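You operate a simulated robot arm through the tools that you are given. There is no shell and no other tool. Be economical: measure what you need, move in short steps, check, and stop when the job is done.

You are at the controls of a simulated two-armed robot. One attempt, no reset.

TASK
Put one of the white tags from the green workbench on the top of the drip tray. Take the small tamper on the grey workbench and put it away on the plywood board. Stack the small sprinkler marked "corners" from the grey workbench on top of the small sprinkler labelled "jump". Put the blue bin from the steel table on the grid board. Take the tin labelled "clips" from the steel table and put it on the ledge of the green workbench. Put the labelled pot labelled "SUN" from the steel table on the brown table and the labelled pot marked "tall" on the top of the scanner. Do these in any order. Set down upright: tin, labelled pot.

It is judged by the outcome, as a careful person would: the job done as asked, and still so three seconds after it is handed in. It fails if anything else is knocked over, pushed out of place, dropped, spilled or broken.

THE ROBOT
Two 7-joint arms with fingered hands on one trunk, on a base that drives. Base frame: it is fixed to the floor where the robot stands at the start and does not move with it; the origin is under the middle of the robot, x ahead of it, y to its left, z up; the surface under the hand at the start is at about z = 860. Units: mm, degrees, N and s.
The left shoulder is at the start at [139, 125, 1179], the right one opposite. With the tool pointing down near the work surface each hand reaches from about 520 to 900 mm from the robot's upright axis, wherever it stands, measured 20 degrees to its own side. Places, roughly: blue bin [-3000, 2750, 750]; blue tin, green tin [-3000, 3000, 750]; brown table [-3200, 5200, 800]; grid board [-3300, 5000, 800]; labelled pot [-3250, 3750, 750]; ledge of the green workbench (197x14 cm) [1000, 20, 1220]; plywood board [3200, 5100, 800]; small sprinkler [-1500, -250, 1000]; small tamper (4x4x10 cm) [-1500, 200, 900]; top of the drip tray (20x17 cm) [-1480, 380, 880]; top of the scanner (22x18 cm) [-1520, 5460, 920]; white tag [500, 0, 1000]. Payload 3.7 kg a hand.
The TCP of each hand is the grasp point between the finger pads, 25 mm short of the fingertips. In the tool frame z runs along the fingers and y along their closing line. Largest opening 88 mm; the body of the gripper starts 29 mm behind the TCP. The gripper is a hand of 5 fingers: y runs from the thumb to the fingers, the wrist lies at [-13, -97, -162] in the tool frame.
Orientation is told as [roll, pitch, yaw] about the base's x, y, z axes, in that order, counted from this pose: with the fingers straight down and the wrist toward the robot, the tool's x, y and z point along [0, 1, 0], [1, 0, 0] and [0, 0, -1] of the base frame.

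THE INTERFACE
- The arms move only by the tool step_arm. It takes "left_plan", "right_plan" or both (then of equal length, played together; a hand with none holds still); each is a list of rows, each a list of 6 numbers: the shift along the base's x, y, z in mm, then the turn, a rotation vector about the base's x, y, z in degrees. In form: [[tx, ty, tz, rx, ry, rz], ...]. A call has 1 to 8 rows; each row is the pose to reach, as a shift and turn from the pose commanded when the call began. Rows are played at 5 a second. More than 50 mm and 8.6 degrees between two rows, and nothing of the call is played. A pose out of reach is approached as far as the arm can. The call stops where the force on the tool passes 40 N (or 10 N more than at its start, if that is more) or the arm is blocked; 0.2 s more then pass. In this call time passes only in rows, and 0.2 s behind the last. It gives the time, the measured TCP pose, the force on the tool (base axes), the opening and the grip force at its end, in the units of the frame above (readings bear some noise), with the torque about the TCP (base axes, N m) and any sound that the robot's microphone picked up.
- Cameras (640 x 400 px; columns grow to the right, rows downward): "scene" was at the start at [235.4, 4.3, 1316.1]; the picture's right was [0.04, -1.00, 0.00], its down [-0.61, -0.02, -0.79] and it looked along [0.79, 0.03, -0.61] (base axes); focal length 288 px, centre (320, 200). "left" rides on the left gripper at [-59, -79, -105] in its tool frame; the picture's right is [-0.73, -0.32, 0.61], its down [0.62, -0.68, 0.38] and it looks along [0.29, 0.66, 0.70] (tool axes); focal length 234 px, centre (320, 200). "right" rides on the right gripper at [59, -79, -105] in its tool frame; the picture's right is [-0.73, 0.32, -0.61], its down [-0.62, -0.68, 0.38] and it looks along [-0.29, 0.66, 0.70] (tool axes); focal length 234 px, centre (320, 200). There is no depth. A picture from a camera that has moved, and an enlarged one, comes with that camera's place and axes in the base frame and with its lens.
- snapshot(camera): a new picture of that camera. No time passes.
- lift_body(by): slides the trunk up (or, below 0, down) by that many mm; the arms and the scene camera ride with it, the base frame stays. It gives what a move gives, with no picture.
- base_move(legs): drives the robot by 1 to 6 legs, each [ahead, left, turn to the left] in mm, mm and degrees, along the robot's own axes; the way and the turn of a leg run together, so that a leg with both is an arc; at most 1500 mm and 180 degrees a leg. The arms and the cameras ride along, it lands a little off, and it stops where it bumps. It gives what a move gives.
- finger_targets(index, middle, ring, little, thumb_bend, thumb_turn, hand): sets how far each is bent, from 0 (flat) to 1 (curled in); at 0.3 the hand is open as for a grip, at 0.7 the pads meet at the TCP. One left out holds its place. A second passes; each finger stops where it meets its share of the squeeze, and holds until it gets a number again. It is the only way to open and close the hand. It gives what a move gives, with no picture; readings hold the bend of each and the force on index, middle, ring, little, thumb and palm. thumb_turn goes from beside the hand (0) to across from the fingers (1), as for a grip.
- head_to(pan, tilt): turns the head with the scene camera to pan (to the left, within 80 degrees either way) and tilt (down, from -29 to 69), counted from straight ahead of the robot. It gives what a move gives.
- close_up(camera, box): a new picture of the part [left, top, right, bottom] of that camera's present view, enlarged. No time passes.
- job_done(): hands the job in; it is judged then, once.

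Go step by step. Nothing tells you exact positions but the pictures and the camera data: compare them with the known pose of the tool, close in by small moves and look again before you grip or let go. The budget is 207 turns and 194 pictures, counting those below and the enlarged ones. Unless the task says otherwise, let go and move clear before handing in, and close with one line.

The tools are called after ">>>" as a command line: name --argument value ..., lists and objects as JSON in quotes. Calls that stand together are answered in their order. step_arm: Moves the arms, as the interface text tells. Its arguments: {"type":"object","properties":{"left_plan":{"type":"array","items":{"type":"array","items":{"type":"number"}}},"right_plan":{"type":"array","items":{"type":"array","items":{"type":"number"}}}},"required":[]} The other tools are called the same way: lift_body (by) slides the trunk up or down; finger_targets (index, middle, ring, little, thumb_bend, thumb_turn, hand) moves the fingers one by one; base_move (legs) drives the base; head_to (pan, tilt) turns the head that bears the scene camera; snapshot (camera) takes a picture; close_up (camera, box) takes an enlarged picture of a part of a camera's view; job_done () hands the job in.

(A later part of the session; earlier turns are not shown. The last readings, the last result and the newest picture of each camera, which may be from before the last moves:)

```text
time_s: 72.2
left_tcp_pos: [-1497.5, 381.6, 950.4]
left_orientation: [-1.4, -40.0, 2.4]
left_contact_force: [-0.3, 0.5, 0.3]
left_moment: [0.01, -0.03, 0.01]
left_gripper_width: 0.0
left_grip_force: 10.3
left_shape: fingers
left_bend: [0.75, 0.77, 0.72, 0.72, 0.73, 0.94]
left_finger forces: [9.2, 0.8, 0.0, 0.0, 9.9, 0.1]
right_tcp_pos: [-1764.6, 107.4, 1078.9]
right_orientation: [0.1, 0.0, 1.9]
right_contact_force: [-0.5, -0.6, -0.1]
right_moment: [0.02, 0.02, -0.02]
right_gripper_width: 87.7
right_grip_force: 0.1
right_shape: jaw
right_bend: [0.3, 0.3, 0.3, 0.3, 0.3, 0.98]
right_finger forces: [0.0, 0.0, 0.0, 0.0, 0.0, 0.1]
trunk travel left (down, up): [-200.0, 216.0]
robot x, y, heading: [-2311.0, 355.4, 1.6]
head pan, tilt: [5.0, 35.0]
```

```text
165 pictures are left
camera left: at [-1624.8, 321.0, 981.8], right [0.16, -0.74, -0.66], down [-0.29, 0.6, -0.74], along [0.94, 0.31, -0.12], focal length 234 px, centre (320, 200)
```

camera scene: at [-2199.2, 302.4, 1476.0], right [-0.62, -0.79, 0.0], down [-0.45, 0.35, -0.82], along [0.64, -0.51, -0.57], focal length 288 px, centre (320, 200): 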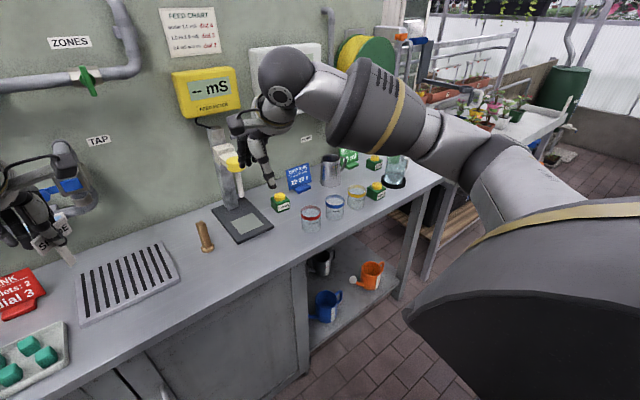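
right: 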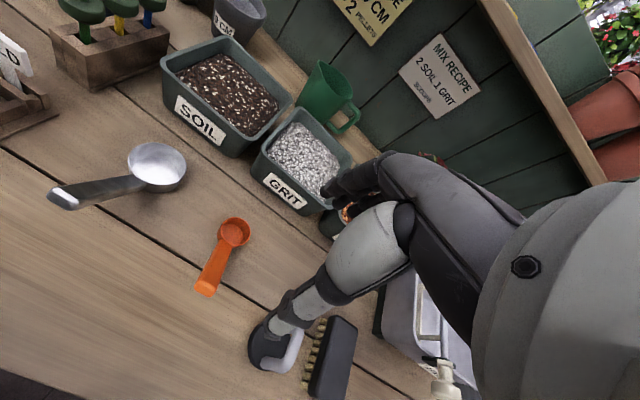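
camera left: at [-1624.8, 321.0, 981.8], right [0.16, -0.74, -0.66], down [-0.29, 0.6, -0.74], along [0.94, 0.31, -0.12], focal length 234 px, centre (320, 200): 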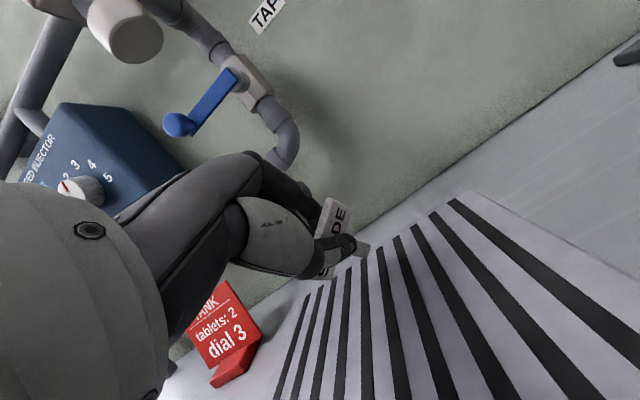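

>>> step_arm --left_plan '[[0, 0, -6, 0, 0, 0], [0, 0, -11, 0, 0, 0], [0, 0, -16, 0, 0, 0]]'

>>> close_up --camera "left" --box '[260, 160, 440, 300]'

```text
time_s: 73.0
left_tcp_pos: [-1497.9, 382.6, 935.3]
left_orientation: [-1.4, -40.0, 2.4]
left_contact_force: [0.5, -0.3, -0.9]
left_moment: [-0.01, -0.03, -0.02]
left_gripper_width: 0.0
left_grip_force: 10.1
left_shape: fingers
left_bend: [0.75, 0.77, 0.72, 0.72, 0.73, 0.94]
left_finger forces: [9.2, 0.8, 0.0, 0.0, 10.0, 0.0]
right_tcp_pos: [-1764.3, 108.1, 1078.5]
right_orientation: [0.0, 0.0, 1.9]
right_contact_force: [0.6, 0.3, 0.8]
right_moment: [-0.03, -0.01, -0.02]
right_gripper_width: 87.7
right_grip_force: 0.1
right_shape: jaw
right_bend: [0.3, 0.3, 0.3, 0.3, 0.3, 0.98]
right_finger forces: [0.0, 0.0, 0.1, 0.1, 0.1, 0.0]
trunk travel left (down, up): [-200.0, 216.0]
robot x, y, heading: [-2309.7, 354.2, 1.6]
head pan, tilt: [5.0, 35.0]
```

```text
2.86 times, centred on (350, 230) of left
camera zoom: at [-1624.3, 321.7, 966.1], right [0.16, -0.74, -0.66], down [-0.29, 0.6, -0.74], along [0.94, 0.31, -0.12], focal length 669 px, centre (234, 114)
```

zoom: 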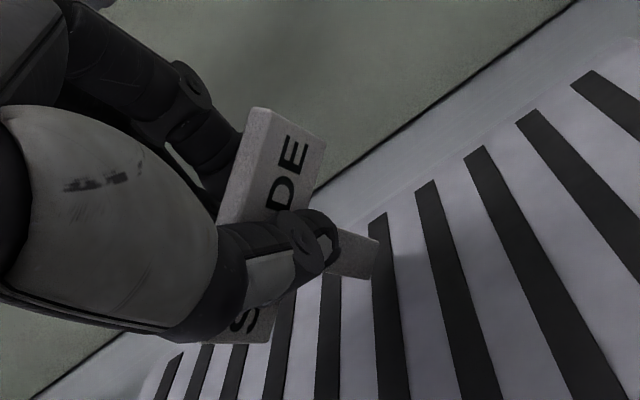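

>>> step_arm --left_plan '[[0, 0, -3, 0, 0, 0], [0, 0, -6, 0, 0, 0]]'

>>> close_up --camera "left" --box '[260, 160, 440, 300]'

```text
time_s: 73.6
left_tcp_pos: [-1497.0, 383.6, 929.3]
left_orientation: [-1.7, -40.0, 2.3]
left_contact_force: [-1.6, -0.2, 1.6]
left_moment: [0.02, -0.08, 0.01]
left_gripper_width: 0.0
left_grip_force: 10.6
left_shape: fingers
left_bend: [0.75, 0.77, 0.72, 0.72, 0.73, 0.94]
left_finger forces: [10.3, 1.0, 0.0, 0.1, 10.7, 0.0]
right_tcp_pos: [-1765.4, 108.3, 1078.7]
right_orientation: [0.0, 0.0, 1.8]
right_contact_force: [-0.1, -1.4, 1.1]
right_moment: [0.03, 0.02, -0.02]
right_gripper_width: 87.7
right_grip_force: 0.1
right_shape: jaw
right_bend: [0.3, 0.3, 0.3, 0.3, 0.3, 0.98]
right_finger forces: [0.0, 0.0, 0.1, 0.0, 0.0, 0.0]
trunk travel left (down, up): [-200.0, 216.0]
robot x, y, heading: [-2308.1, 353.3, 1.8]
head pan, tilt: [5.0, 35.0]
```

```text
2.86 times, centred on (350, 230) of left
camera zoom: at [-1624.7, 321.6, 960.9], right [0.16, -0.74, -0.66], down [-0.29, 0.6, -0.74], along [0.94, 0.31, -0.12], focal length 669 px, centre (234, 114)
```

zoom: 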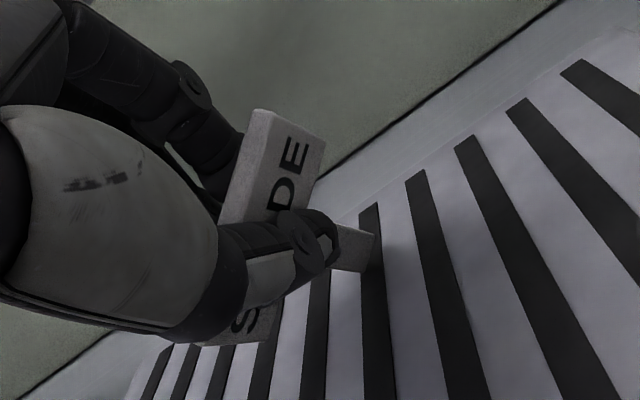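

Contact felt (stem tip on tray). Open the fingers a little so the tag leans on the thumb, then look.

>>> finger_targets --hand "left" --index 0.5 --middle 0.5 --ring 0.5 --little 0.5 --thumb_bend 0.58

>>> close_up --camera "left" --box '[260, 160, 440, 300]'

```text
time_s: 74.6
left_tcp_pos: [-1496.6, 381.3, 929.0]
left_orientation: [-1.6, -39.9, 2.4]
left_contact_force: [-0.1, 0.0, 0.5]
left_moment: [0.0, -0.02, -0.02]
left_gripper_width: 33.5
left_grip_force: 0.0
left_shape: fingers
left_bend: [0.5, 0.5, 0.5, 0.5, 0.57, 0.97]
left_finger forces: [0.0, 0.1, 0.0, 0.1, 0.1, 0.1]
right_tcp_pos: [-1764.6, 106.7, 1078.4]
right_orientation: [0.0, 0.0, 1.8]
right_contact_force: [0.9, -0.5, -0.2]
right_moment: [0.02, -0.03, 0.01]
right_gripper_width: 88.0
right_grip_force: 0.0
right_shape: jaw
right_bend: [0.3, 0.3, 0.3, 0.3, 0.3, 0.98]
right_finger forces: [0.0, 0.0, 0.1, 0.0, 0.0, 0.0]
trunk travel left (down, up): [-200.0, 216.0]
robot x, y, heading: [-2307.6, 353.8, 1.7]
head pan, tilt: [5.0, 35.0]
```

```text
2.86 times, centred on (350, 230) of left
camera zoom: at [-1624.4, 321.8, 960.3], right [0.16, -0.74, -0.66], down [-0.29, 0.6, -0.74], along [0.94, 0.31, -0.12], focal length 669 px, centre (234, 114)
```

zoom: 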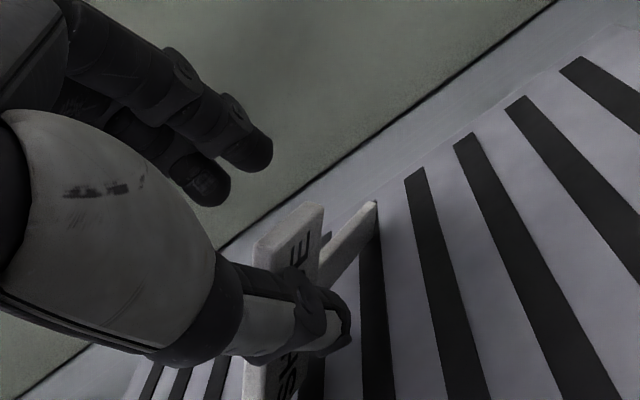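

Tag leans on the thumb, stem tip on the tray. Slide the hand back along the fingers' axis.

>>> step_arm --left_plan '[[-8, 0, -4, 0, 0, 0], [-18, 0, -2, 0, 0, 0], [-30, 0, 6, 0, 0, 0], [-45, 0, 18, 0, 0, 0], [-65, 0, 35, 0, 0, 0]]'

>>> snapshot --camera "left"

```text
time_s: 75.8
left_tcp_pos: [-1564.6, 381.2, 962.9]
left_orientation: [-1.5, -40.0, 2.3]
left_contact_force: [0.0, 0.2, 0.3]
left_moment: [-0.01, -0.01, 0.01]
left_gripper_width: 33.9
left_grip_force: 0.1
left_shape: fingers
left_bend: [0.5, 0.5, 0.5, 0.5, 0.57, 0.97]
left_finger forces: [0.1, 0.1, 0.1, 0.1, 0.1, 0.0]
right_tcp_pos: [-1764.9, 108.1, 1079.6]
right_orientation: [0.0, 0.0, 1.8]
right_contact_force: [-0.6, -0.7, 0.4]
right_moment: [0.02, -0.01, 0.02]
right_gripper_width: 87.7
right_grip_force: 0.0
right_shape: jaw
right_bend: [0.3, 0.3, 0.3, 0.3, 0.3, 0.98]
right_finger forces: [0.0, 0.0, 0.1, 0.0, 0.1, 0.0]
trunk travel left (down, up): [-200.0, 216.0]
robot x, y, heading: [-2308.2, 356.0, 1.6]
head pan, tilt: [5.0, 35.0]
```

```text
161 pictures are left
camera left: at [-1691.4, 321.5, 995.2], right [0.16, -0.74, -0.66], down [-0.29, 0.6, -0.74], along [0.94, 0.31, -0.12], focal length 234 px, centre (320, 200)
```

left: 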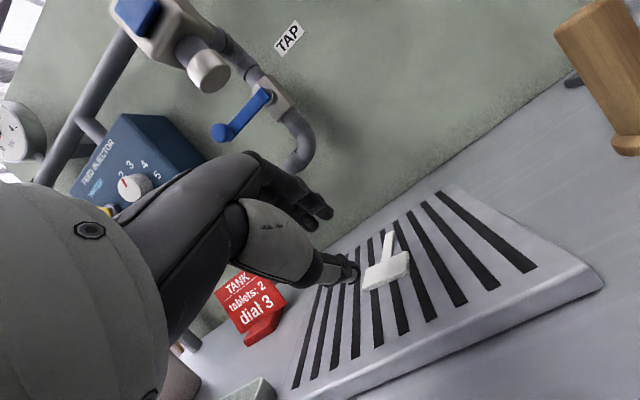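

Tag lies flat on the tray. Retract the left hand upright and look at the sprinkler area.

>>> step_arm --left_plan '[[-25, 5, 20, 0, 8, 0], [-60, 10, 40, 0, 16, 0], [-95, 15, 60, 0, 24, 0], [-125, 20, 80, 0, 32, 0], [-150, 25, 100, 0, 40, 0], [-170, 30, 120, 0, 40, 0]]'

>>> head_to --pan -35 --tilt 40

>>> snapshot --camera "scene"

>>> snapshot --camera "right"

```text
time_s: 77.2
left_tcp_pos: [-1701.9, 407.7, 1053.1]
left_orientation: [0.0, -0.1, 1.9]
left_contact_force: [0.2, 0.1, 0.0]
left_moment: [0.01, -0.01, 0.0]
left_gripper_width: 33.5
left_grip_force: 0.1
left_shape: fingers
left_bend: [0.5, 0.5, 0.5, 0.5, 0.57, 0.97]
left_finger forces: [0.0, 0.1, 0.0, 0.0, 0.0, 0.1]
left hand out of reach, approached as far as the arm can: row 5, 6
right_tcp_pos: [-1764.5, 108.3, 1079.1]
right_orientation: [0.0, 0.1, 2.0]
right_contact_force: [0.9, 0.0, -0.2]
right_moment: [-0.04, 0.01, 0.0]
right_gripper_width: 87.8
right_grip_force: 0.1
right_shape: jaw
right_bend: [0.3, 0.3, 0.3, 0.3, 0.3, 0.98]
right_finger forces: [0.0, 0.0, 0.0, 0.0, 0.0, 0.0]
trunk travel left (down, up): [-200.0, 216.0]
robot x, y, heading: [-2312.6, 351.6, 1.7]
head pan, tilt: [5.0, 35.0]
```

```text
time_s: 78.2
left_tcp_pos: [-1702.9, 408.4, 1052.5]
left_orientation: [0.1, -0.2, 1.8]
left_contact_force: [0.4, -1.2, 0.5]
left_moment: [0.03, 0.0, 0.0]
left_gripper_width: 34.0
left_grip_force: 0.1
left_shape: fingers
left_bend: [0.5, 0.5, 0.5, 0.5, 0.57, 0.97]
left_finger forces: [0.0, 0.0, 0.0, 0.0, 0.1, 0.0]
right_tcp_pos: [-1764.5, 107.9, 1079.0]
right_orientation: [0.0, 0.1, 1.9]
right_contact_force: [-0.4, -0.4, 0.3]
right_moment: [-0.04, -0.03, 0.01]
right_gripper_width: 87.6
right_grip_force: 0.1
right_shape: jaw
right_bend: [0.3, 0.3, 0.3, 0.3, 0.3, 0.98]
right_finger forces: [0.0, 0.0, 0.0, 0.0, 0.1, 0.1]
trunk travel left (down, up): [-200.0, 216.0]
robot x, y, heading: [-2308.7, 350.5, 1.8]
head pan, tilt: [-35.0, 40.0]
```

```text
160 pictures are left
camera scene: at [-2089.1, 313.8, 1312.9], right [-0.55, -0.84, 0.0], down [-0.54, 0.35, -0.77], along [0.64, -0.42, -0.64], focal length 288 px, centre (320, 200)
```

scene: 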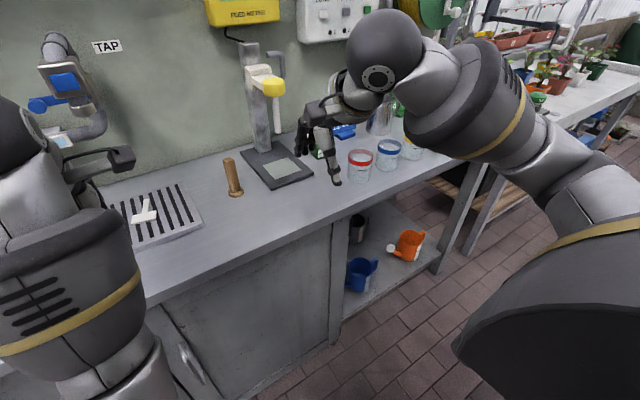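

```text
159 pictures are left
camera right: at [-1845.4, 163.6, 1185.0], right [0.35, -0.72, 0.61], down [-0.66, -0.65, -0.38], along [0.67, -0.27, -0.7], focal length 234 px, centre (320, 200)
```

right: 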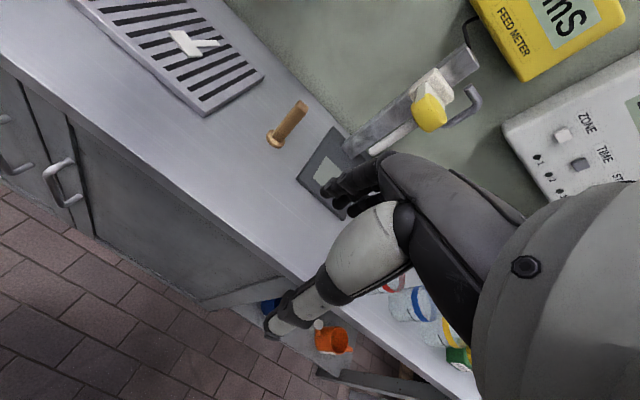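

Slide right about 420 mm to face the sprinklers with the tamper on my left.

>>> base_move --legs '[[-10, -420, -1.8]]'

>>> head_to --pan -5 --tilt 35

>>> snapshot --camera "scene"

```text
time_s: 82.5
left_tcp_pos: [-1703.7, -28.8, 1053.1]
left_orientation: [0.0, 0.0, 0.4]
left_contact_force: [0.2, -0.5, 0.5]
left_moment: [-0.02, -0.02, 0.01]
left_gripper_width: 33.4
left_grip_force: 0.0
left_shape: fingers
left_bend: [0.5, 0.5, 0.5, 0.5, 0.57, 0.97]
left_finger forces: [0.0, 0.0, 0.0, 0.0, 0.0, 0.0]
right_tcp_pos: [-1773.0, -327.7, 1079.5]
right_orientation: [0.0, 0.0, 0.4]
right_contact_force: [0.0, 0.5, 0.7]
right_moment: [-0.01, -0.02, -0.01]
right_gripper_width: 87.6
right_grip_force: 0.1
right_shape: jaw
right_bend: [0.3, 0.3, 0.3, 0.3, 0.3, 0.98]
right_finger forces: [0.1, 0.0, 0.0, 0.1, 0.1, 0.0]
trunk travel left (down, up): [-200.0, 216.0]
robot x, y, heading: [-2310.5, -67.1, 0.4]
head pan, tilt: [-35.0, 40.0]
```

```text
time_s: 83.4
left_tcp_pos: [-1702.8, -27.6, 1051.4]
left_orientation: [0.0, -0.1, 0.4]
left_contact_force: [-0.2, -0.5, -0.2]
left_moment: [0.01, -0.03, -0.01]
left_gripper_width: 33.7
left_grip_force: 0.1
left_shape: fingers
left_bend: [0.5, 0.5, 0.5, 0.5, 0.57, 0.97]
left_finger forces: [0.0, 0.1, 0.0, 0.1, 0.0, 0.0]
right_tcp_pos: [-1772.6, -327.1, 1078.8]
right_orientation: [-0.1, 0.1, 0.4]
right_contact_force: [-0.8, 0.1, 0.1]
right_moment: [-0.01, -0.01, -0.01]
right_gripper_width: 87.6
right_grip_force: 0.1
right_shape: jaw
right_bend: [0.3, 0.3, 0.3, 0.3, 0.3, 0.98]
right_finger forces: [0.0, 0.1, 0.0, 0.0, 0.0, 0.1]
trunk travel left (down, up): [-200.0, 216.0]
robot x, y, heading: [-2311.6, -61.8, 0.2]
head pan, tilt: [-5.0, 35.0]
```

```text
158 pictures are left
camera scene: at [-2074.5, -72.1, 1320.4], right [-0.08, -1.0, 0.0], down [-0.57, 0.05, -0.82], along [0.82, -0.07, -0.57], focal length 288 px, centre (320, 200)
```

scene: 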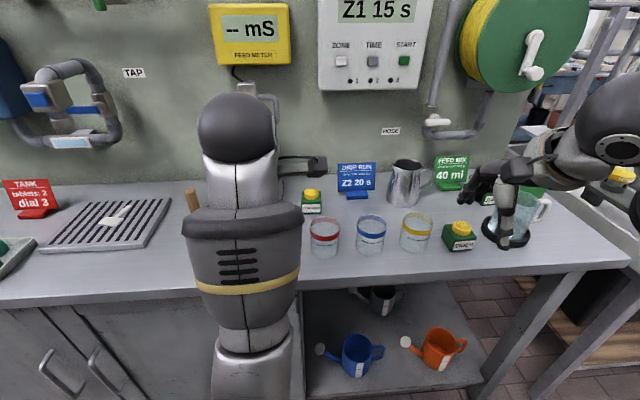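

>>> close_up --camera "scene" --box '[280, 160, 560, 270]'

>>> close_up --camera "right" --box '[0, 0, 640, 400]'

```text
2.29 times, centred on (420, 215) of scene
camera zoom: at [-2074.5, -72.1, 1320.4], right [-0.08, -1.0, 0.0], down [-0.57, 0.05, -0.82], along [0.82, -0.07, -0.57], focal length 659 px, centre (91, 166)
```

zoom: 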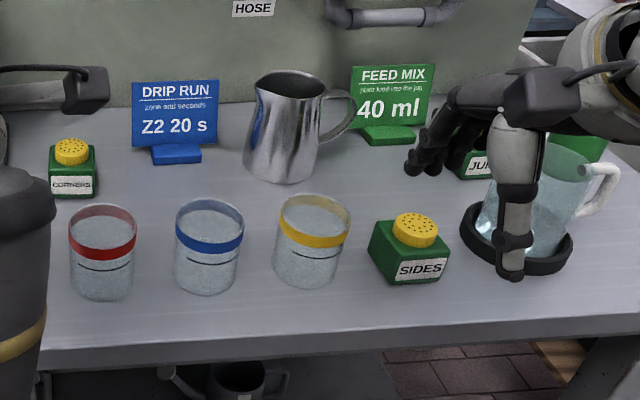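

```text
1.00 times, centred on (320, 200) of right (not enlarged: the box is as wide or as high as the picture)
camera zoom: at [-1852.2, -269.2, 1185.0], right [0.33, -0.72, 0.61], down [-0.68, -0.63, -0.38], along [0.66, -0.28, -0.7], focal length 234 px, centre (320, 200)
```

zoom: 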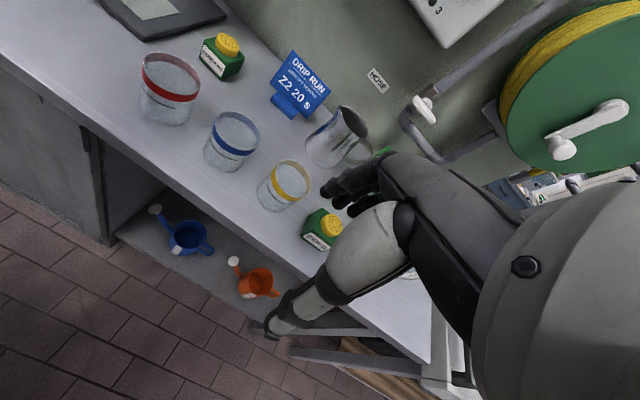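

CORNERS is at about (-1449,-103), JUMP behind the glass jug near (-1478,-579), tamper near (-1499,183). Move 130 closer to the bench, open the left hand and move it over toward the tamper.

>>> base_move --legs '[[130, 0, 0]]'

>>> finger_targets --hand "left" --index 0.35 --middle 0.35 --ring 0.35 --little 0.35 --thumb_bend 0.35 --thumb_turn 1

>>> step_arm --left_plan '[[-10, 35, 0, 0, 0, 0], [-20, 75, 0, 0, 0, 0], [-20, 120, 0, 0, 0, 0], [-10, 165, 0, 0, 0, 0], [0, 200, 0, 0, 0, 0], [20, 215, -10, 0, 0, 0]]'

>>> snapshot --camera "left"

>>> snapshot --camera "scene"

```text
time_s: 84.7
left_tcp_pos: [-1572.1, -24.8, 1050.8]
left_orientation: [0.0, 0.0, 0.6]
left_contact_force: [-0.6, -0.6, -0.8]
left_moment: [-0.02, 0.03, 0.04]
left_gripper_width: 33.6
left_grip_force: 0.2
left_shape: fingers
left_bend: [0.5, 0.5, 0.5, 0.5, 0.57, 0.97]
left_finger forces: [0.0, 0.0, 0.1, 0.1, 0.0, 0.1]
right_tcp_pos: [-1640.7, -323.9, 1076.6]
right_orientation: [0.0, 0.0, 0.6]
right_contact_force: [0.0, -0.6, -1.3]
right_moment: [0.03, 0.01, 0.02]
right_gripper_width: 87.7
right_grip_force: 0.0
right_shape: jaw
right_bend: [0.3, 0.3, 0.3, 0.3, 0.3, 0.98]
right_finger forces: [0.0, 0.0, 0.1, 0.0, 0.0, 0.0]
trunk travel left (down, up): [-200.0, 216.0]
robot x, y, heading: [-2183.6, -68.5, 0.7]
head pan, tilt: [-5.0, 35.0]
```

```text
time_s: 85.7
left_tcp_pos: [-1572.6, -24.3, 1051.2]
left_orientation: [0.0, 0.0, 0.6]
left_contact_force: [0.1, -0.2, 0.7]
left_moment: [0.01, 0.01, 0.0]
left_gripper_width: 73.5
left_grip_force: 0.0
left_shape: fingers
left_bend: [0.35, 0.35, 0.35, 0.35, 0.35, 0.98]
left_finger forces: [0.0, 0.1, 0.0, 0.0, 0.1, 0.1]
right_tcp_pos: [-1640.4, -323.9, 1078.8]
right_orientation: [-0.1, -0.1, 0.6]
right_contact_force: [0.0, 0.6, 0.5]
right_moment: [0.0, 0.0, -0.03]
right_gripper_width: 87.8
right_grip_force: 0.0
right_shape: jaw
right_bend: [0.3, 0.3, 0.3, 0.3, 0.3, 0.98]
right_finger forces: [0.0, 0.0, 0.1, 0.1, 0.0, 0.0]
trunk travel left (down, up): [-200.0, 216.0]
robot x, y, heading: [-2181.8, -68.8, 0.6]
head pan, tilt: [-5.0, 35.0]
```

```text
time_s: 87.1
left_tcp_pos: [-1553.6, 190.1, 1039.8]
left_orientation: [0.0, -0.1, 0.6]
left_contact_force: [1.0, 0.2, 0.2]
left_moment: [0.0, -0.02, 0.03]
left_gripper_width: 73.5
left_grip_force: 0.1
left_shape: fingers
left_bend: [0.35, 0.35, 0.35, 0.35, 0.35, 0.98]
left_finger forces: [0.1, 0.0, 0.0, 0.0, 0.0, 0.1]
left hand out of reach, approached as far as the arm can: row 1, 2, 3, 4
right_tcp_pos: [-1640.8, -324.1, 1078.4]
right_orientation: [0.0, 0.1, 0.6]
right_contact_force: [-0.5, 0.3, -0.1]
right_moment: [-0.01, 0.04, 0.03]
right_gripper_width: 87.5
right_grip_force: 0.0
right_shape: jaw
right_bend: [0.3, 0.3, 0.3, 0.3, 0.3, 0.98]
right_finger forces: [0.1, 0.1, 0.0, 0.0, 0.0, 0.0]
trunk travel left (down, up): [-200.0, 216.0]
robot x, y, heading: [-2178.9, -65.1, 0.7]
head pan, tilt: [-5.0, 35.0]
```

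```text
155 pictures are left
camera left: at [-1631.5, 130.2, 1145.9], right [-0.31, -0.73, -0.61], down [-0.69, 0.62, -0.38], along [0.66, 0.3, -0.69], focal length 234 px, centre (320, 200)
```

left: 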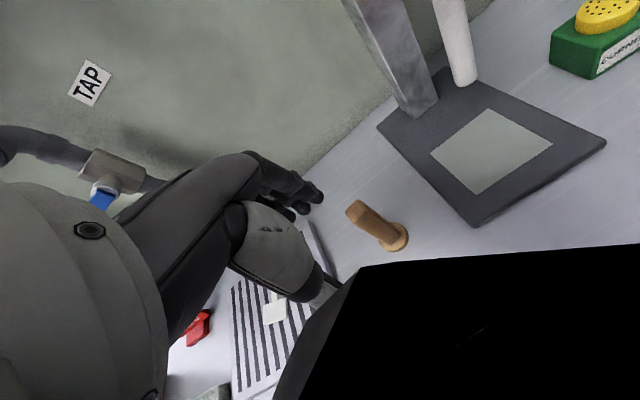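

```text
154 pictures are left
camera scene: at [-1942.6, -69.7, 1320.2], right [-0.08, -1.0, 0.0], down [-0.57, 0.04, -0.82], along [0.82, -0.06, -0.57], focal length 288 px, centre (320, 200)
```

scene: 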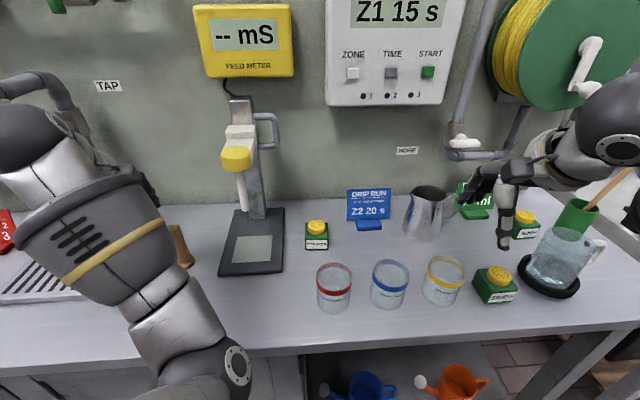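

Tamper axis at about (-1497, 179). Move over it and check.

>>> step_arm --left_plan '[[28, -5, 0, 0, 0, 0], [56, -10, 0, 0, 0, 0], [56, -10, -30, 0, 0, 0]]'

>>> snapshot --camera "left"

```text
time_s: 87.9
left_tcp_pos: [-1493.6, 182.3, 1012.5]
left_orientation: [0.0, -0.2, 0.6]
left_contact_force: [-0.8, 0.5, 0.7]
left_moment: [-0.01, -0.02, 0.01]
left_gripper_width: 73.9
left_grip_force: 0.0
left_shape: fingers
left_bend: [0.35, 0.35, 0.35, 0.35, 0.35, 0.98]
left_finger forces: [0.1, 0.0, 0.0, 0.0, 0.0, 0.0]
right_tcp_pos: [-1640.4, -323.8, 1078.6]
right_orientation: [0.0, 0.0, 0.6]
right_contact_force: [-0.5, 0.8, 0.0]
right_moment: [-0.01, -0.01, 0.02]
right_gripper_width: 87.7
right_grip_force: 0.3
right_shape: jaw
right_bend: [0.3, 0.3, 0.3, 0.3, 0.3, 0.98]
right_finger forces: [0.0, 0.0, 0.1, 0.1, 0.1, 0.1]
trunk travel left (down, up): [-200.0, 216.0]
robot x, y, heading: [-2179.7, -64.7, 0.7]
head pan, tilt: [-5.0, 35.0]
```

```text
153 pictures are left
camera left: at [-1573.7, 122.3, 1118.4], right [-0.31, -0.73, -0.61], down [-0.69, 0.62, -0.39], along [0.66, 0.3, -0.69], focal length 234 px, centre (320, 200)
```

left: 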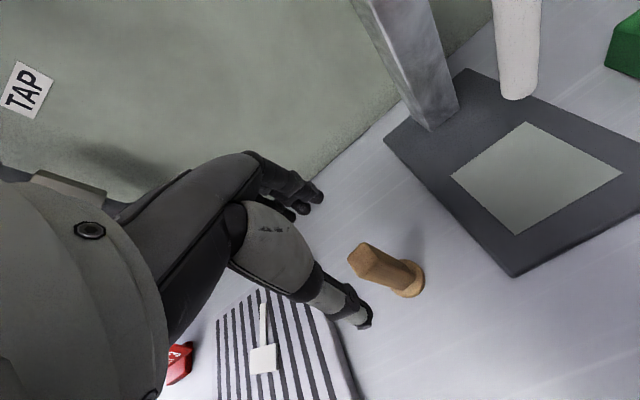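

>>> step_arm --left_plan '[[-3, -3, -40, 0, 0, 0], [-3, -3, -80, 0, 0, 0]]'

>>> close_up --camera "left" --box '[200, 120, 480, 320]'

```text
time_s: 88.5
left_tcp_pos: [-1499.1, 178.8, 932.6]
left_orientation: [0.0, -0.1, 0.5]
left_contact_force: [0.9, -0.4, 0.7]
left_moment: [0.02, 0.01, -0.07]
left_gripper_width: 74.0
left_grip_force: 0.1
left_shape: fingers
left_bend: [0.35, 0.35, 0.35, 0.35, 0.35, 0.98]
left_finger forces: [0.1, 0.0, 0.1, 0.0, 0.0, 0.1]
right_tcp_pos: [-1640.5, -324.4, 1078.2]
right_orientation: [0.0, 0.0, 0.6]
right_contact_force: [0.8, -0.3, 0.1]
right_moment: [0.02, 0.01, -0.02]
right_gripper_width: 87.9
right_grip_force: 0.0
right_shape: jaw
right_bend: [0.3, 0.3, 0.3, 0.3, 0.3, 0.98]
right_finger forces: [0.1, 0.0, 0.0, 0.1, 0.0, 0.0]
trunk travel left (down, up): [-200.0, 216.0]
robot x, y, heading: [-2180.2, -66.5, 0.5]
head pan, tilt: [-5.0, 35.0]
```

```text
2.00 times, centred on (340, 220) of left
camera zoom: at [-1578.2, 120.2, 1037.7], right [-0.31, -0.73, -0.61], down [-0.69, 0.62, -0.39], along [0.66, 0.3, -0.69], focal length 468 px, centre (280, 160)
```

zoom: 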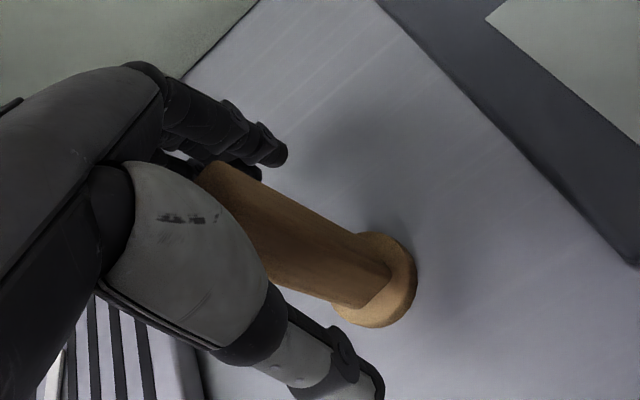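

Tamper is between thumb and fingers. Close on it.

>>> finger_targets --hand "left" --index 0.7 --middle 0.7 --ring 0.7 --little 0.7 --thumb_bend 0.7

>>> close_up --camera "left" --box '[200, 120, 480, 320]'

```text
time_s: 89.5
left_tcp_pos: [-1498.8, 179.5, 932.3]
left_orientation: [0.0, -0.1, 0.7]
left_contact_force: [1.3, -0.6, -0.5]
left_moment: [0.0, -0.01, -0.01]
left_gripper_width: 16.8
left_grip_force: 7.4
left_shape: fingers
left_bend: [0.63, 0.65, 0.7, 0.7, 0.61, 1.0]
left_finger forces: [3.7, 3.5, 0.1, 0.0, 7.0, 0.0]
right_tcp_pos: [-1642.0, -324.2, 1078.4]
right_orientation: [0.0, 0.0, 0.6]
right_contact_force: [0.2, 0.0, -0.1]
right_moment: [0.03, 0.0, -0.01]
right_gripper_width: 87.8
right_grip_force: 0.0
right_shape: jaw
right_bend: [0.3, 0.3, 0.3, 0.3, 0.3, 0.98]
right_finger forces: [0.1, 0.0, 0.0, 0.1, 0.1, 0.0]
trunk travel left (down, up): [-200.0, 216.0]
robot x, y, heading: [-2181.5, -67.1, 0.4]
head pan, tilt: [-5.0, 35.0]
```

```text
2.00 times, centred on (340, 220) of left
camera zoom: at [-1578.2, 120.2, 1038.1], right [-0.31, -0.73, -0.61], down [-0.69, 0.62, -0.38], along [0.66, 0.3, -0.69], focal length 468 px, centre (280, 160)
```

zoom: 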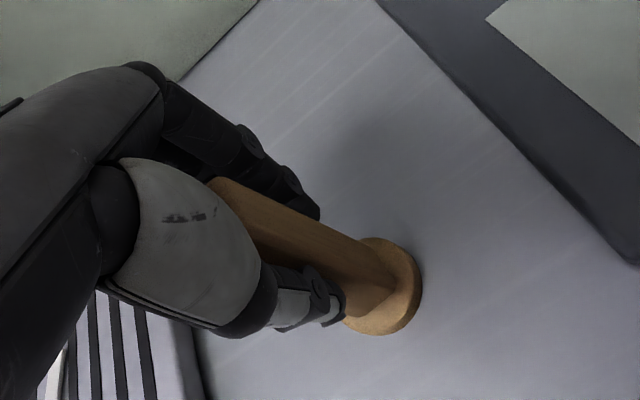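

Good grip. Tighten slightly and lift; keep the tamper in the left hand.

>>> finger_targets --hand "left" --index 0.75 --middle 0.75 --thumb_bend 0.75

>>> step_arm --left_plan '[[0, 0, 30, 0, 0, 0], [0, 0, 75, 0, 0, 0], [-20, 0, 118, 0, 0, 0], [-45, 0, 155, 0, 0, 0], [-65, 0, 190, 0, 0, 0]]'

>>> snapshot --camera "left"

>>> close_up --camera "scene" --box '[290, 150, 640, 330]'

```text
time_s: 90.5
left_tcp_pos: [-1499.0, 179.2, 933.0]
left_orientation: [-0.1, -0.1, 0.6]
left_contact_force: [0.2, 0.7, 0.5]
left_moment: [0.0, 0.0, 0.0]
left_gripper_width: 15.6
left_grip_force: 12.9
left_shape: fingers
left_bend: [0.72, 0.66, 0.7, 0.7, 0.6, 1.0]
left_finger forces: [6.8, 6.2, 0.1, 0.1, 13.2, 0.1]
right_tcp_pos: [-1640.8, -324.2, 1079.1]
right_orientation: [0.0, 0.0, 0.6]
right_contact_force: [0.2, 0.0, 0.1]
right_moment: [-0.05, 0.03, 0.0]
right_gripper_width: 87.4
right_grip_force: 0.1
right_shape: jaw
right_bend: [0.3, 0.3, 0.3, 0.3, 0.3, 0.98]
right_finger forces: [0.1, 0.1, 0.0, 0.0, 0.0, 0.0]
trunk travel left (down, up): [-200.0, 216.0]
robot x, y, heading: [-2179.6, -65.4, 0.5]
head pan, tilt: [-5.0, 35.0]
```

```text
time_s: 91.7
left_tcp_pos: [-1545.6, 184.6, 1113.5]
left_orientation: [0.0, 0.0, 0.7]
left_contact_force: [-0.4, -0.1, -1.4]
left_moment: [0.02, -0.01, -0.01]
left_gripper_width: 15.4
left_grip_force: 13.0
left_shape: fingers
left_bend: [0.72, 0.72, 0.7, 0.7, 0.6, 1.0]
left_finger forces: [6.8, 5.9, 0.1, 0.1, 12.9, 0.0]
left hand out of reach, approached as far as the arm can: row 5
right_tcp_pos: [-1641.9, -321.8, 1077.9]
right_orientation: [-0.1, 0.0, 0.7]
right_contact_force: [0.8, 0.3, -0.4]
right_moment: [-0.01, 0.0, 0.04]
right_gripper_width: 87.8
right_grip_force: 0.0
right_shape: jaw
right_bend: [0.3, 0.3, 0.3, 0.3, 0.3, 0.98]
right_finger forces: [0.0, 0.0, 0.0, 0.0, 0.1, 0.0]
trunk travel left (down, up): [-200.0, 216.0]
robot x, y, heading: [-2180.6, -67.0, 0.5]
head pan, tilt: [-5.0, 35.0]
```

```text
150 pictures are left
camera left: at [-1624.9, 125.9, 1217.8], right [-0.31, -0.73, -0.61], down [-0.69, 0.62, -0.38], along [0.65, 0.3, -0.69], focal length 234 px, centre (320, 200)
```

left: 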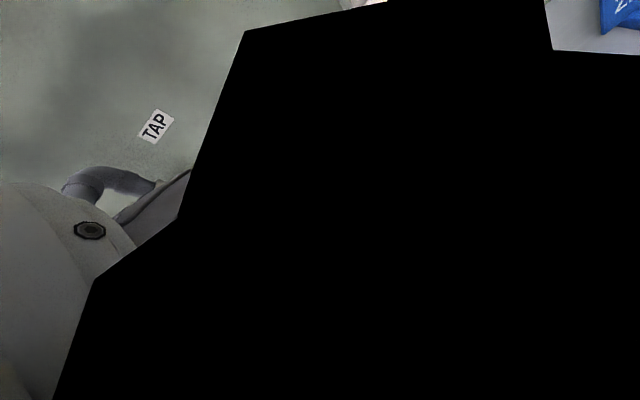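

```text
1.83 times, centred on (465, 240) of scene
camera zoom: at [-1942.9, -68.3, 1320.3], right [-0.08, -1.0, 0.0], down [-0.57, 0.04, -0.82], along [0.82, -0.06, -0.57], focal length 527 px, centre (55, 127)
```

zoom: 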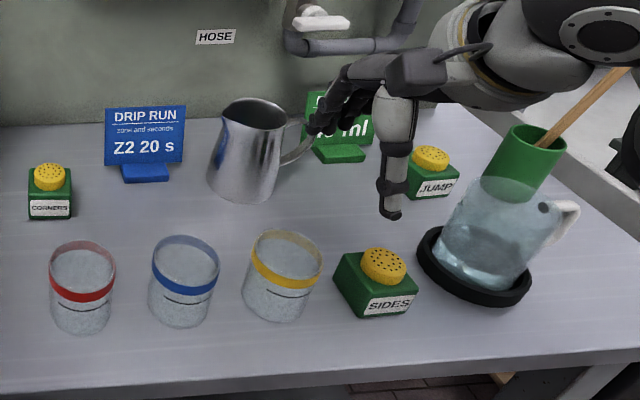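

Now the right hand goes over CORNERS at about (-1468,-98), staying high.

>>> step_arm --right_plan '[[10, 40, 0, 0, 0, 0], [30, 80, 0, 0, 0, 0], [55, 120, 0, 0, 0, 0], [80, 160, 0, 0, 0, 0], [110, 195, -5, 0, 0, 0], [140, 215, -25, 0, 0, 0], [165, 225, -50, 0, 0, 0]]'

>>> snapshot --camera "right"

>>> close_up --camera "scene" --box '[220, 110, 500, 310]'

```text
time_s: 93.3
left_tcp_pos: [-1546.0, 183.4, 1112.2]
left_orientation: [0.1, -0.1, 0.7]
left_contact_force: [-0.1, -0.4, -0.8]
left_moment: [0.01, -0.02, -0.02]
left_gripper_width: 15.3
left_grip_force: 12.6
left_shape: fingers
left_bend: [0.72, 0.72, 0.7, 0.7, 0.6, 1.0]
left_finger forces: [6.9, 5.9, 0.1, 0.0, 12.9, 0.1]
right_tcp_pos: [-1473.0, -98.9, 1027.6]
right_orientation: [0.0, 0.0, 0.7]
right_contact_force: [1.0, -0.6, 0.3]
right_moment: [0.01, 0.01, 0.01]
right_gripper_width: 87.9
right_grip_force: 0.0
right_shape: jaw
right_bend: [0.3, 0.3, 0.3, 0.3, 0.3, 0.98]
right_finger forces: [0.1, 0.0, 0.0, 0.0, 0.1, 0.1]
trunk travel left (down, up): [-200.0, 216.0]
robot x, y, heading: [-2178.9, -68.7, 0.7]
head pan, tilt: [-5.0, 35.0]
```

```text
148 pictures are left
camera right: at [-1552.6, -41.0, 1134.2], right [0.33, -0.72, 0.61], down [-0.67, -0.63, -0.38], along [0.66, -0.28, -0.7], focal length 234 px, centre (320, 200)
```

right: 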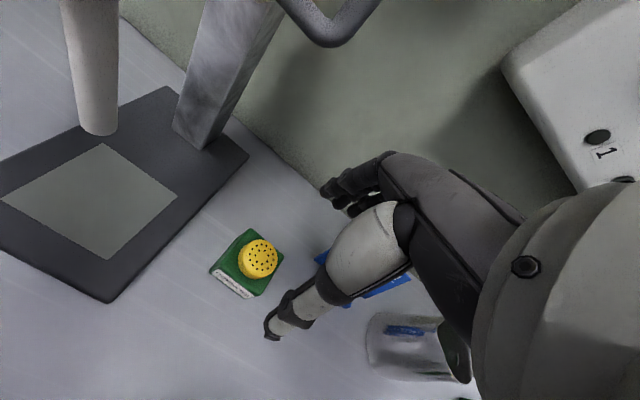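

```text
2.00 times, centred on (360, 210) of scene
camera zoom: at [-1942.6, -69.8, 1320.2], right [-0.08, -1.0, 0.0], down [-0.57, 0.04, -0.82], along [0.82, -0.06, -0.57], focal length 577 px, centre (240, 180)
```

zoom: 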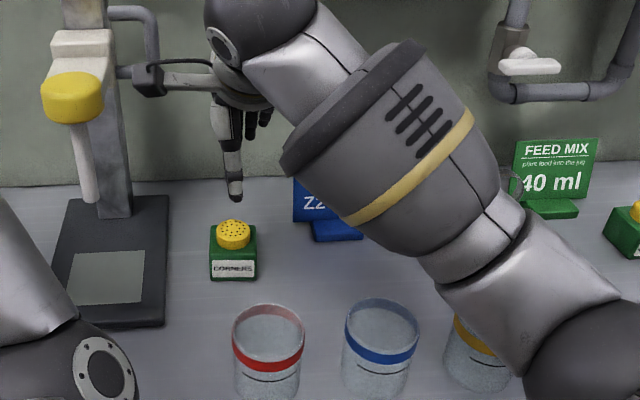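

CORNERS centre ≈ (-1457,-100), cap top ≈ 912. Move over and descend.

>>> step_arm --right_plan '[[15, -2, 0, 0, 0, 0], [15, -2, -40, 0, 0, 0], [15, -2, -85, 0, 0, 0]]'

>>> snapshot --camera "right"

>>> close_up --camera "scene" --box '[250, 150, 430, 270]'

```text
time_s: 94.1
left_tcp_pos: [-1545.8, 184.6, 1112.6]
left_orientation: [0.1, -0.2, 0.7]
left_contact_force: [0.4, -0.4, -0.4]
left_moment: [-0.02, 0.0, 0.0]
left_gripper_width: 15.5
left_grip_force: 12.6
left_shape: fingers
left_bend: [0.72, 0.72, 0.7, 0.7, 0.6, 1.0]
left_finger forces: [6.8, 5.9, 0.1, 0.1, 12.9, 0.0]
right_tcp_pos: [-1460.5, -101.8, 942.7]
right_orientation: [0.0, 0.0, 0.5]
right_contact_force: [0.4, -0.1, -0.3]
right_moment: [0.01, 0.01, 0.01]
right_gripper_width: 87.6
right_grip_force: 0.1
right_shape: jaw
right_bend: [0.3, 0.3, 0.3, 0.3, 0.3, 0.98]
right_finger forces: [0.0, 0.1, 0.0, 0.0, 0.0, 0.1]
trunk travel left (down, up): [-200.0, 216.0]
robot x, y, heading: [-2178.2, -66.8, 0.9]
head pan, tilt: [-5.0, 35.0]
```

```text
146 pictures are left
camera right: at [-1539.8, -43.7, 1048.6], right [0.33, -0.72, 0.61], down [-0.67, -0.63, -0.38], along [0.66, -0.28, -0.7], focal length 234 px, centre (320, 200)
```

right: 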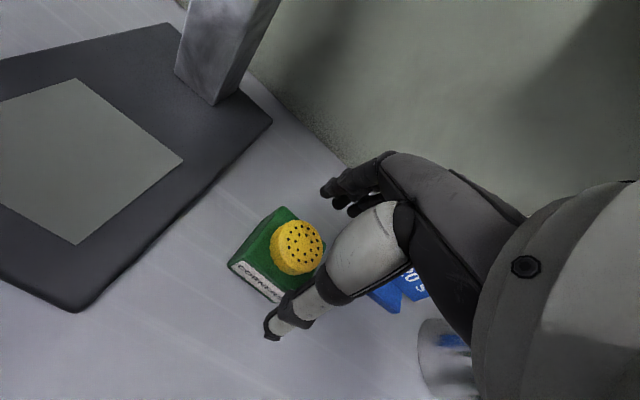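

```text
3.33 times, centred on (340, 210) of scene
camera zoom: at [-1942.7, -70.0, 1320.3], right [-0.08, -1.0, 0.0], down [-0.57, 0.04, -0.82], along [0.82, -0.06, -0.57], focal length 961 px, centre (253, 167)
```

zoom: 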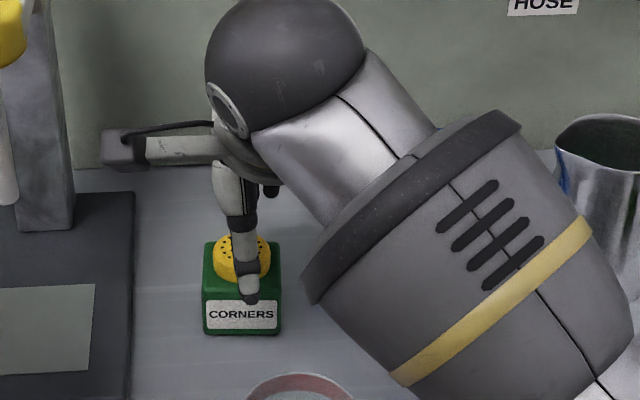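

Centred. Descend to grip height and close.

>>> step_arm --right_plan '[[0, 2, -30, 0, 0, 0], [0, 2, -50, 0, 0, 0]]'

>>> finger_targets --hand "right" --index 0.68 --middle 0.68 --ring 0.68 --little 0.68 --thumb_bend 0.68

>>> snapshot --camera "right"

>>> close_up --camera "scene" --box '[250, 150, 430, 270]'

```text
time_s: 94.7
left_tcp_pos: [-1545.2, 183.3, 1112.4]
left_orientation: [0.1, -0.2, 0.6]
left_contact_force: [0.1, 0.0, -1.3]
left_moment: [-0.02, 0.0, 0.01]
left_gripper_width: 15.2
left_grip_force: 13.0
left_shape: fingers
left_bend: [0.72, 0.72, 0.7, 0.7, 0.6, 1.0]
left_finger forces: [6.9, 5.9, 0.0, 0.0, 12.9, 0.0]
right_tcp_pos: [-1462.6, -99.4, 894.5]
right_orientation: [0.0, -0.1, 0.6]
right_contact_force: [-0.5, 0.7, -0.4]
right_moment: [0.01, 0.01, 0.0]
right_gripper_width: 87.7
right_grip_force: 0.0
right_shape: jaw
right_bend: [0.3, 0.3, 0.3, 0.3, 0.3, 0.98]
right_finger forces: [0.1, 0.0, 0.0, 0.0, 0.0, 0.1]
trunk travel left (down, up): [-200.0, 216.0]
robot x, y, heading: [-2177.0, -68.2, 0.5]
head pan, tilt: [-5.0, 35.0]
```

```text
time_s: 95.7
left_tcp_pos: [-1546.3, 183.8, 1113.3]
left_orientation: [0.1, -0.3, 0.7]
left_contact_force: [0.5, 0.1, -0.6]
left_moment: [0.02, 0.01, -0.01]
left_gripper_width: 15.4
left_grip_force: 12.8
left_shape: fingers
left_bend: [0.72, 0.72, 0.7, 0.7, 0.6, 1.0]
left_finger forces: [6.9, 5.8, 0.0, 0.0, 12.9, 0.0]
right_tcp_pos: [-1461.4, -100.5, 893.7]
right_orientation: [0.0, -0.2, 0.6]
right_contact_force: [1.9, -0.1, 3.1]
right_moment: [-0.07, -0.13, -0.02]
right_gripper_width: 46.4
right_grip_force: 22.5
right_shape: fingers
right_bend: [0.5, 0.56, 0.57, 0.68, 0.5, 0.94]
right_finger forces: [8.7, 6.9, 7.0, 0.0, 21.6, 0.0]
trunk travel left (down, up): [-200.0, 216.0]
robot x, y, heading: [-2180.5, -66.8, 0.7]
head pan, tilt: [-5.0, 35.0]
```

```text
144 pictures are left
camera right: at [-1540.6, -42.2, 1000.4], right [0.33, -0.72, 0.61], down [-0.67, -0.63, -0.38], along [0.66, -0.28, -0.7], focal length 234 px, centre (320, 200)
```

right: 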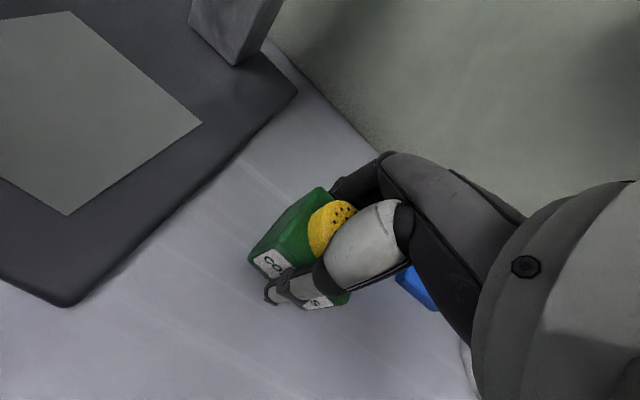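

```text
3.33 times, centred on (340, 210) of scene
camera zoom: at [-1943.3, -69.9, 1320.5], right [-0.08, -1.0, 0.0], down [-0.57, 0.04, -0.82], along [0.82, -0.06, -0.57], focal length 961 px, centre (253, 167)
```

zoom: 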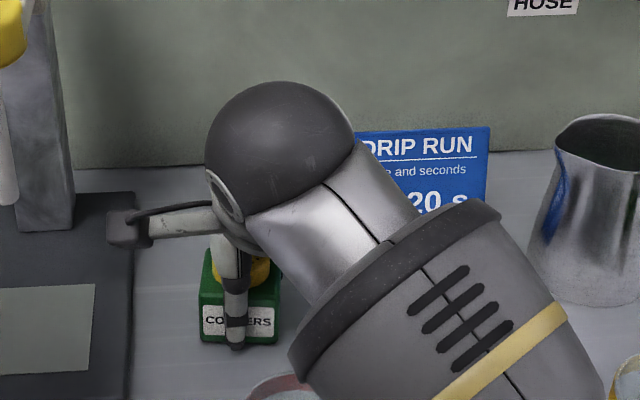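

CORNERS is gripped (46 mm wide). Lift it, back off, and slide right toward JUMP.

>>> step_arm --right_plan '[[0, 0, 30, 0, 0, 0], [0, 0, 75, 0, 0, 0], [-20, 0, 120, 0, 0, 0], [-40, -10, 160, 0, 0, 0], [-70, -30, 190, 0, 0, 0]]'

>>> base_move --legs '[[-120, 0, 0], [0, -430, -0.6]]'

>>> head_to --pan -5 --tilt 35

>>> snapshot --camera "scene"

>>> snapshot --camera "right"

```text
time_s: 96.9
left_tcp_pos: [-1545.7, 180.2, 1115.4]
left_orientation: [0.3, -0.3, 0.6]
left_contact_force: [-0.1, -0.1, -1.1]
left_moment: [0.02, 0.0, 0.02]
left_gripper_width: 15.3
left_grip_force: 13.1
left_shape: fingers
left_bend: [0.72, 0.72, 0.7, 0.7, 0.6, 1.0]
left_finger forces: [6.9, 5.9, 0.0, 0.0, 12.9, 0.0]
right_tcp_pos: [-1530.6, -131.5, 1085.6]
right_orientation: [0.0, 0.0, 0.5]
right_contact_force: [0.2, -1.3, -1.9]
right_moment: [0.03, 0.02, 0.01]
right_gripper_width: 46.3
right_grip_force: 21.4
right_shape: fingers
right_bend: [0.51, 0.57, 0.58, 0.68, 0.51, 0.94]
right_finger forces: [8.8, 6.2, 6.4, 0.1, 21.4, 0.0]
trunk travel left (down, up): [-200.0, 216.0]
robot x, y, heading: [-2180.1, -70.0, 0.6]
head pan, tilt: [-5.0, 35.0]
```

```text
time_s: 102.0
left_tcp_pos: [-1660.1, -250.4, 1114.1]
left_orientation: [0.1, -0.2, 0.3]
left_contact_force: [-0.7, -1.6, -0.8]
left_moment: [-0.01, -0.06, -0.01]
left_gripper_width: 15.4
left_grip_force: 12.6
left_shape: fingers
left_bend: [0.72, 0.72, 0.7, 0.7, 0.6, 1.0]
left_finger forces: [6.9, 6.0, 0.0, 0.0, 13.0, 0.1]
right_tcp_pos: [-1646.3, -563.7, 1084.9]
right_orientation: [0.1, 0.0, 0.2]
right_contact_force: [1.1, -0.4, -2.0]
right_moment: [0.0, -0.02, -0.01]
right_gripper_width: 46.7
right_grip_force: 21.6
right_shape: fingers
right_bend: [0.51, 0.57, 0.58, 0.68, 0.51, 0.94]
right_finger forces: [8.8, 6.3, 6.4, 0.1, 21.3, 0.0]
trunk travel left (down, up): [-200.0, 216.0]
robot x, y, heading: [-2295.3, -496.1, 0.4]
head pan, tilt: [-5.0, 35.0]
```

```text
time_s: 102.7
left_tcp_pos: [-1660.8, -251.1, 1113.1]
left_orientation: [0.1, -0.2, 0.3]
left_contact_force: [-0.7, 0.0, -0.2]
left_moment: [0.0, -0.01, -0.01]
left_gripper_width: 15.6
left_grip_force: 12.9
left_shape: fingers
left_bend: [0.72, 0.72, 0.7, 0.7, 0.6, 1.0]
left_finger forces: [7.0, 5.8, 0.0, 0.1, 13.0, 0.0]
right_tcp_pos: [-1646.1, -562.9, 1085.3]
right_orientation: [0.0, 0.1, 0.2]
right_contact_force: [0.2, 0.0, -1.6]
right_moment: [-0.02, -0.02, 0.01]
right_gripper_width: 46.3
right_grip_force: 21.8
right_shape: fingers
right_bend: [0.51, 0.57, 0.58, 0.68, 0.51, 0.94]
right_finger forces: [8.8, 6.2, 6.3, 0.0, 21.4, 0.1]
trunk travel left (down, up): [-200.0, 216.0]
robot x, y, heading: [-2297.6, -495.3, 0.1]
head pan, tilt: [-5.0, 35.0]
```

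```text
142 pictures are left
camera scene: at [-2059.2, -501.5, 1320.4], right [-0.08, -1.0, 0.0], down [-0.57, 0.05, -0.82], along [0.82, -0.07, -0.57], focal length 288 px, centre (320, 200)
```

scene: 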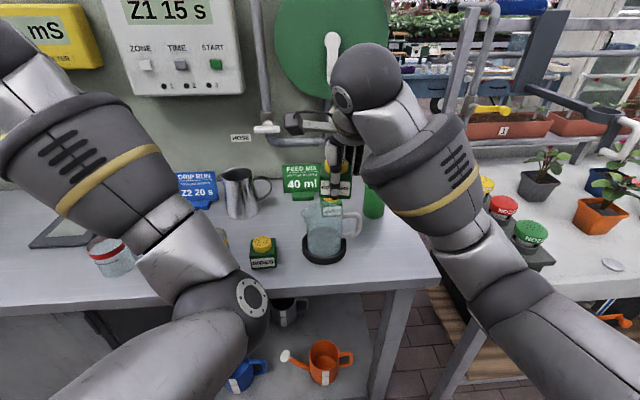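

```text
141 pictures are left
camera right: at [-1725.7, -504.9, 1191.6], right [0.33, -0.72, 0.61], down [-0.68, -0.63, -0.38], along [0.66, -0.29, -0.7], focal length 234 px, centre (320, 200)
```

right: 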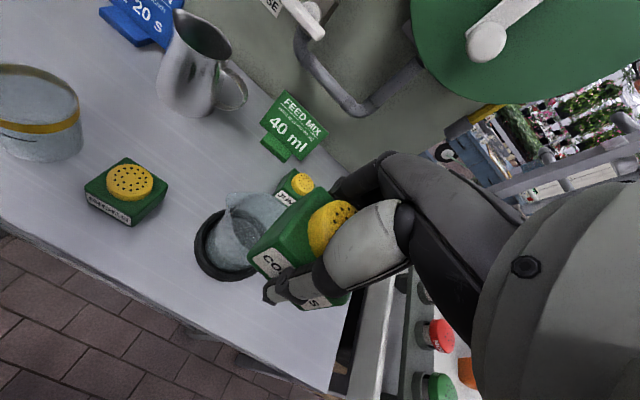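

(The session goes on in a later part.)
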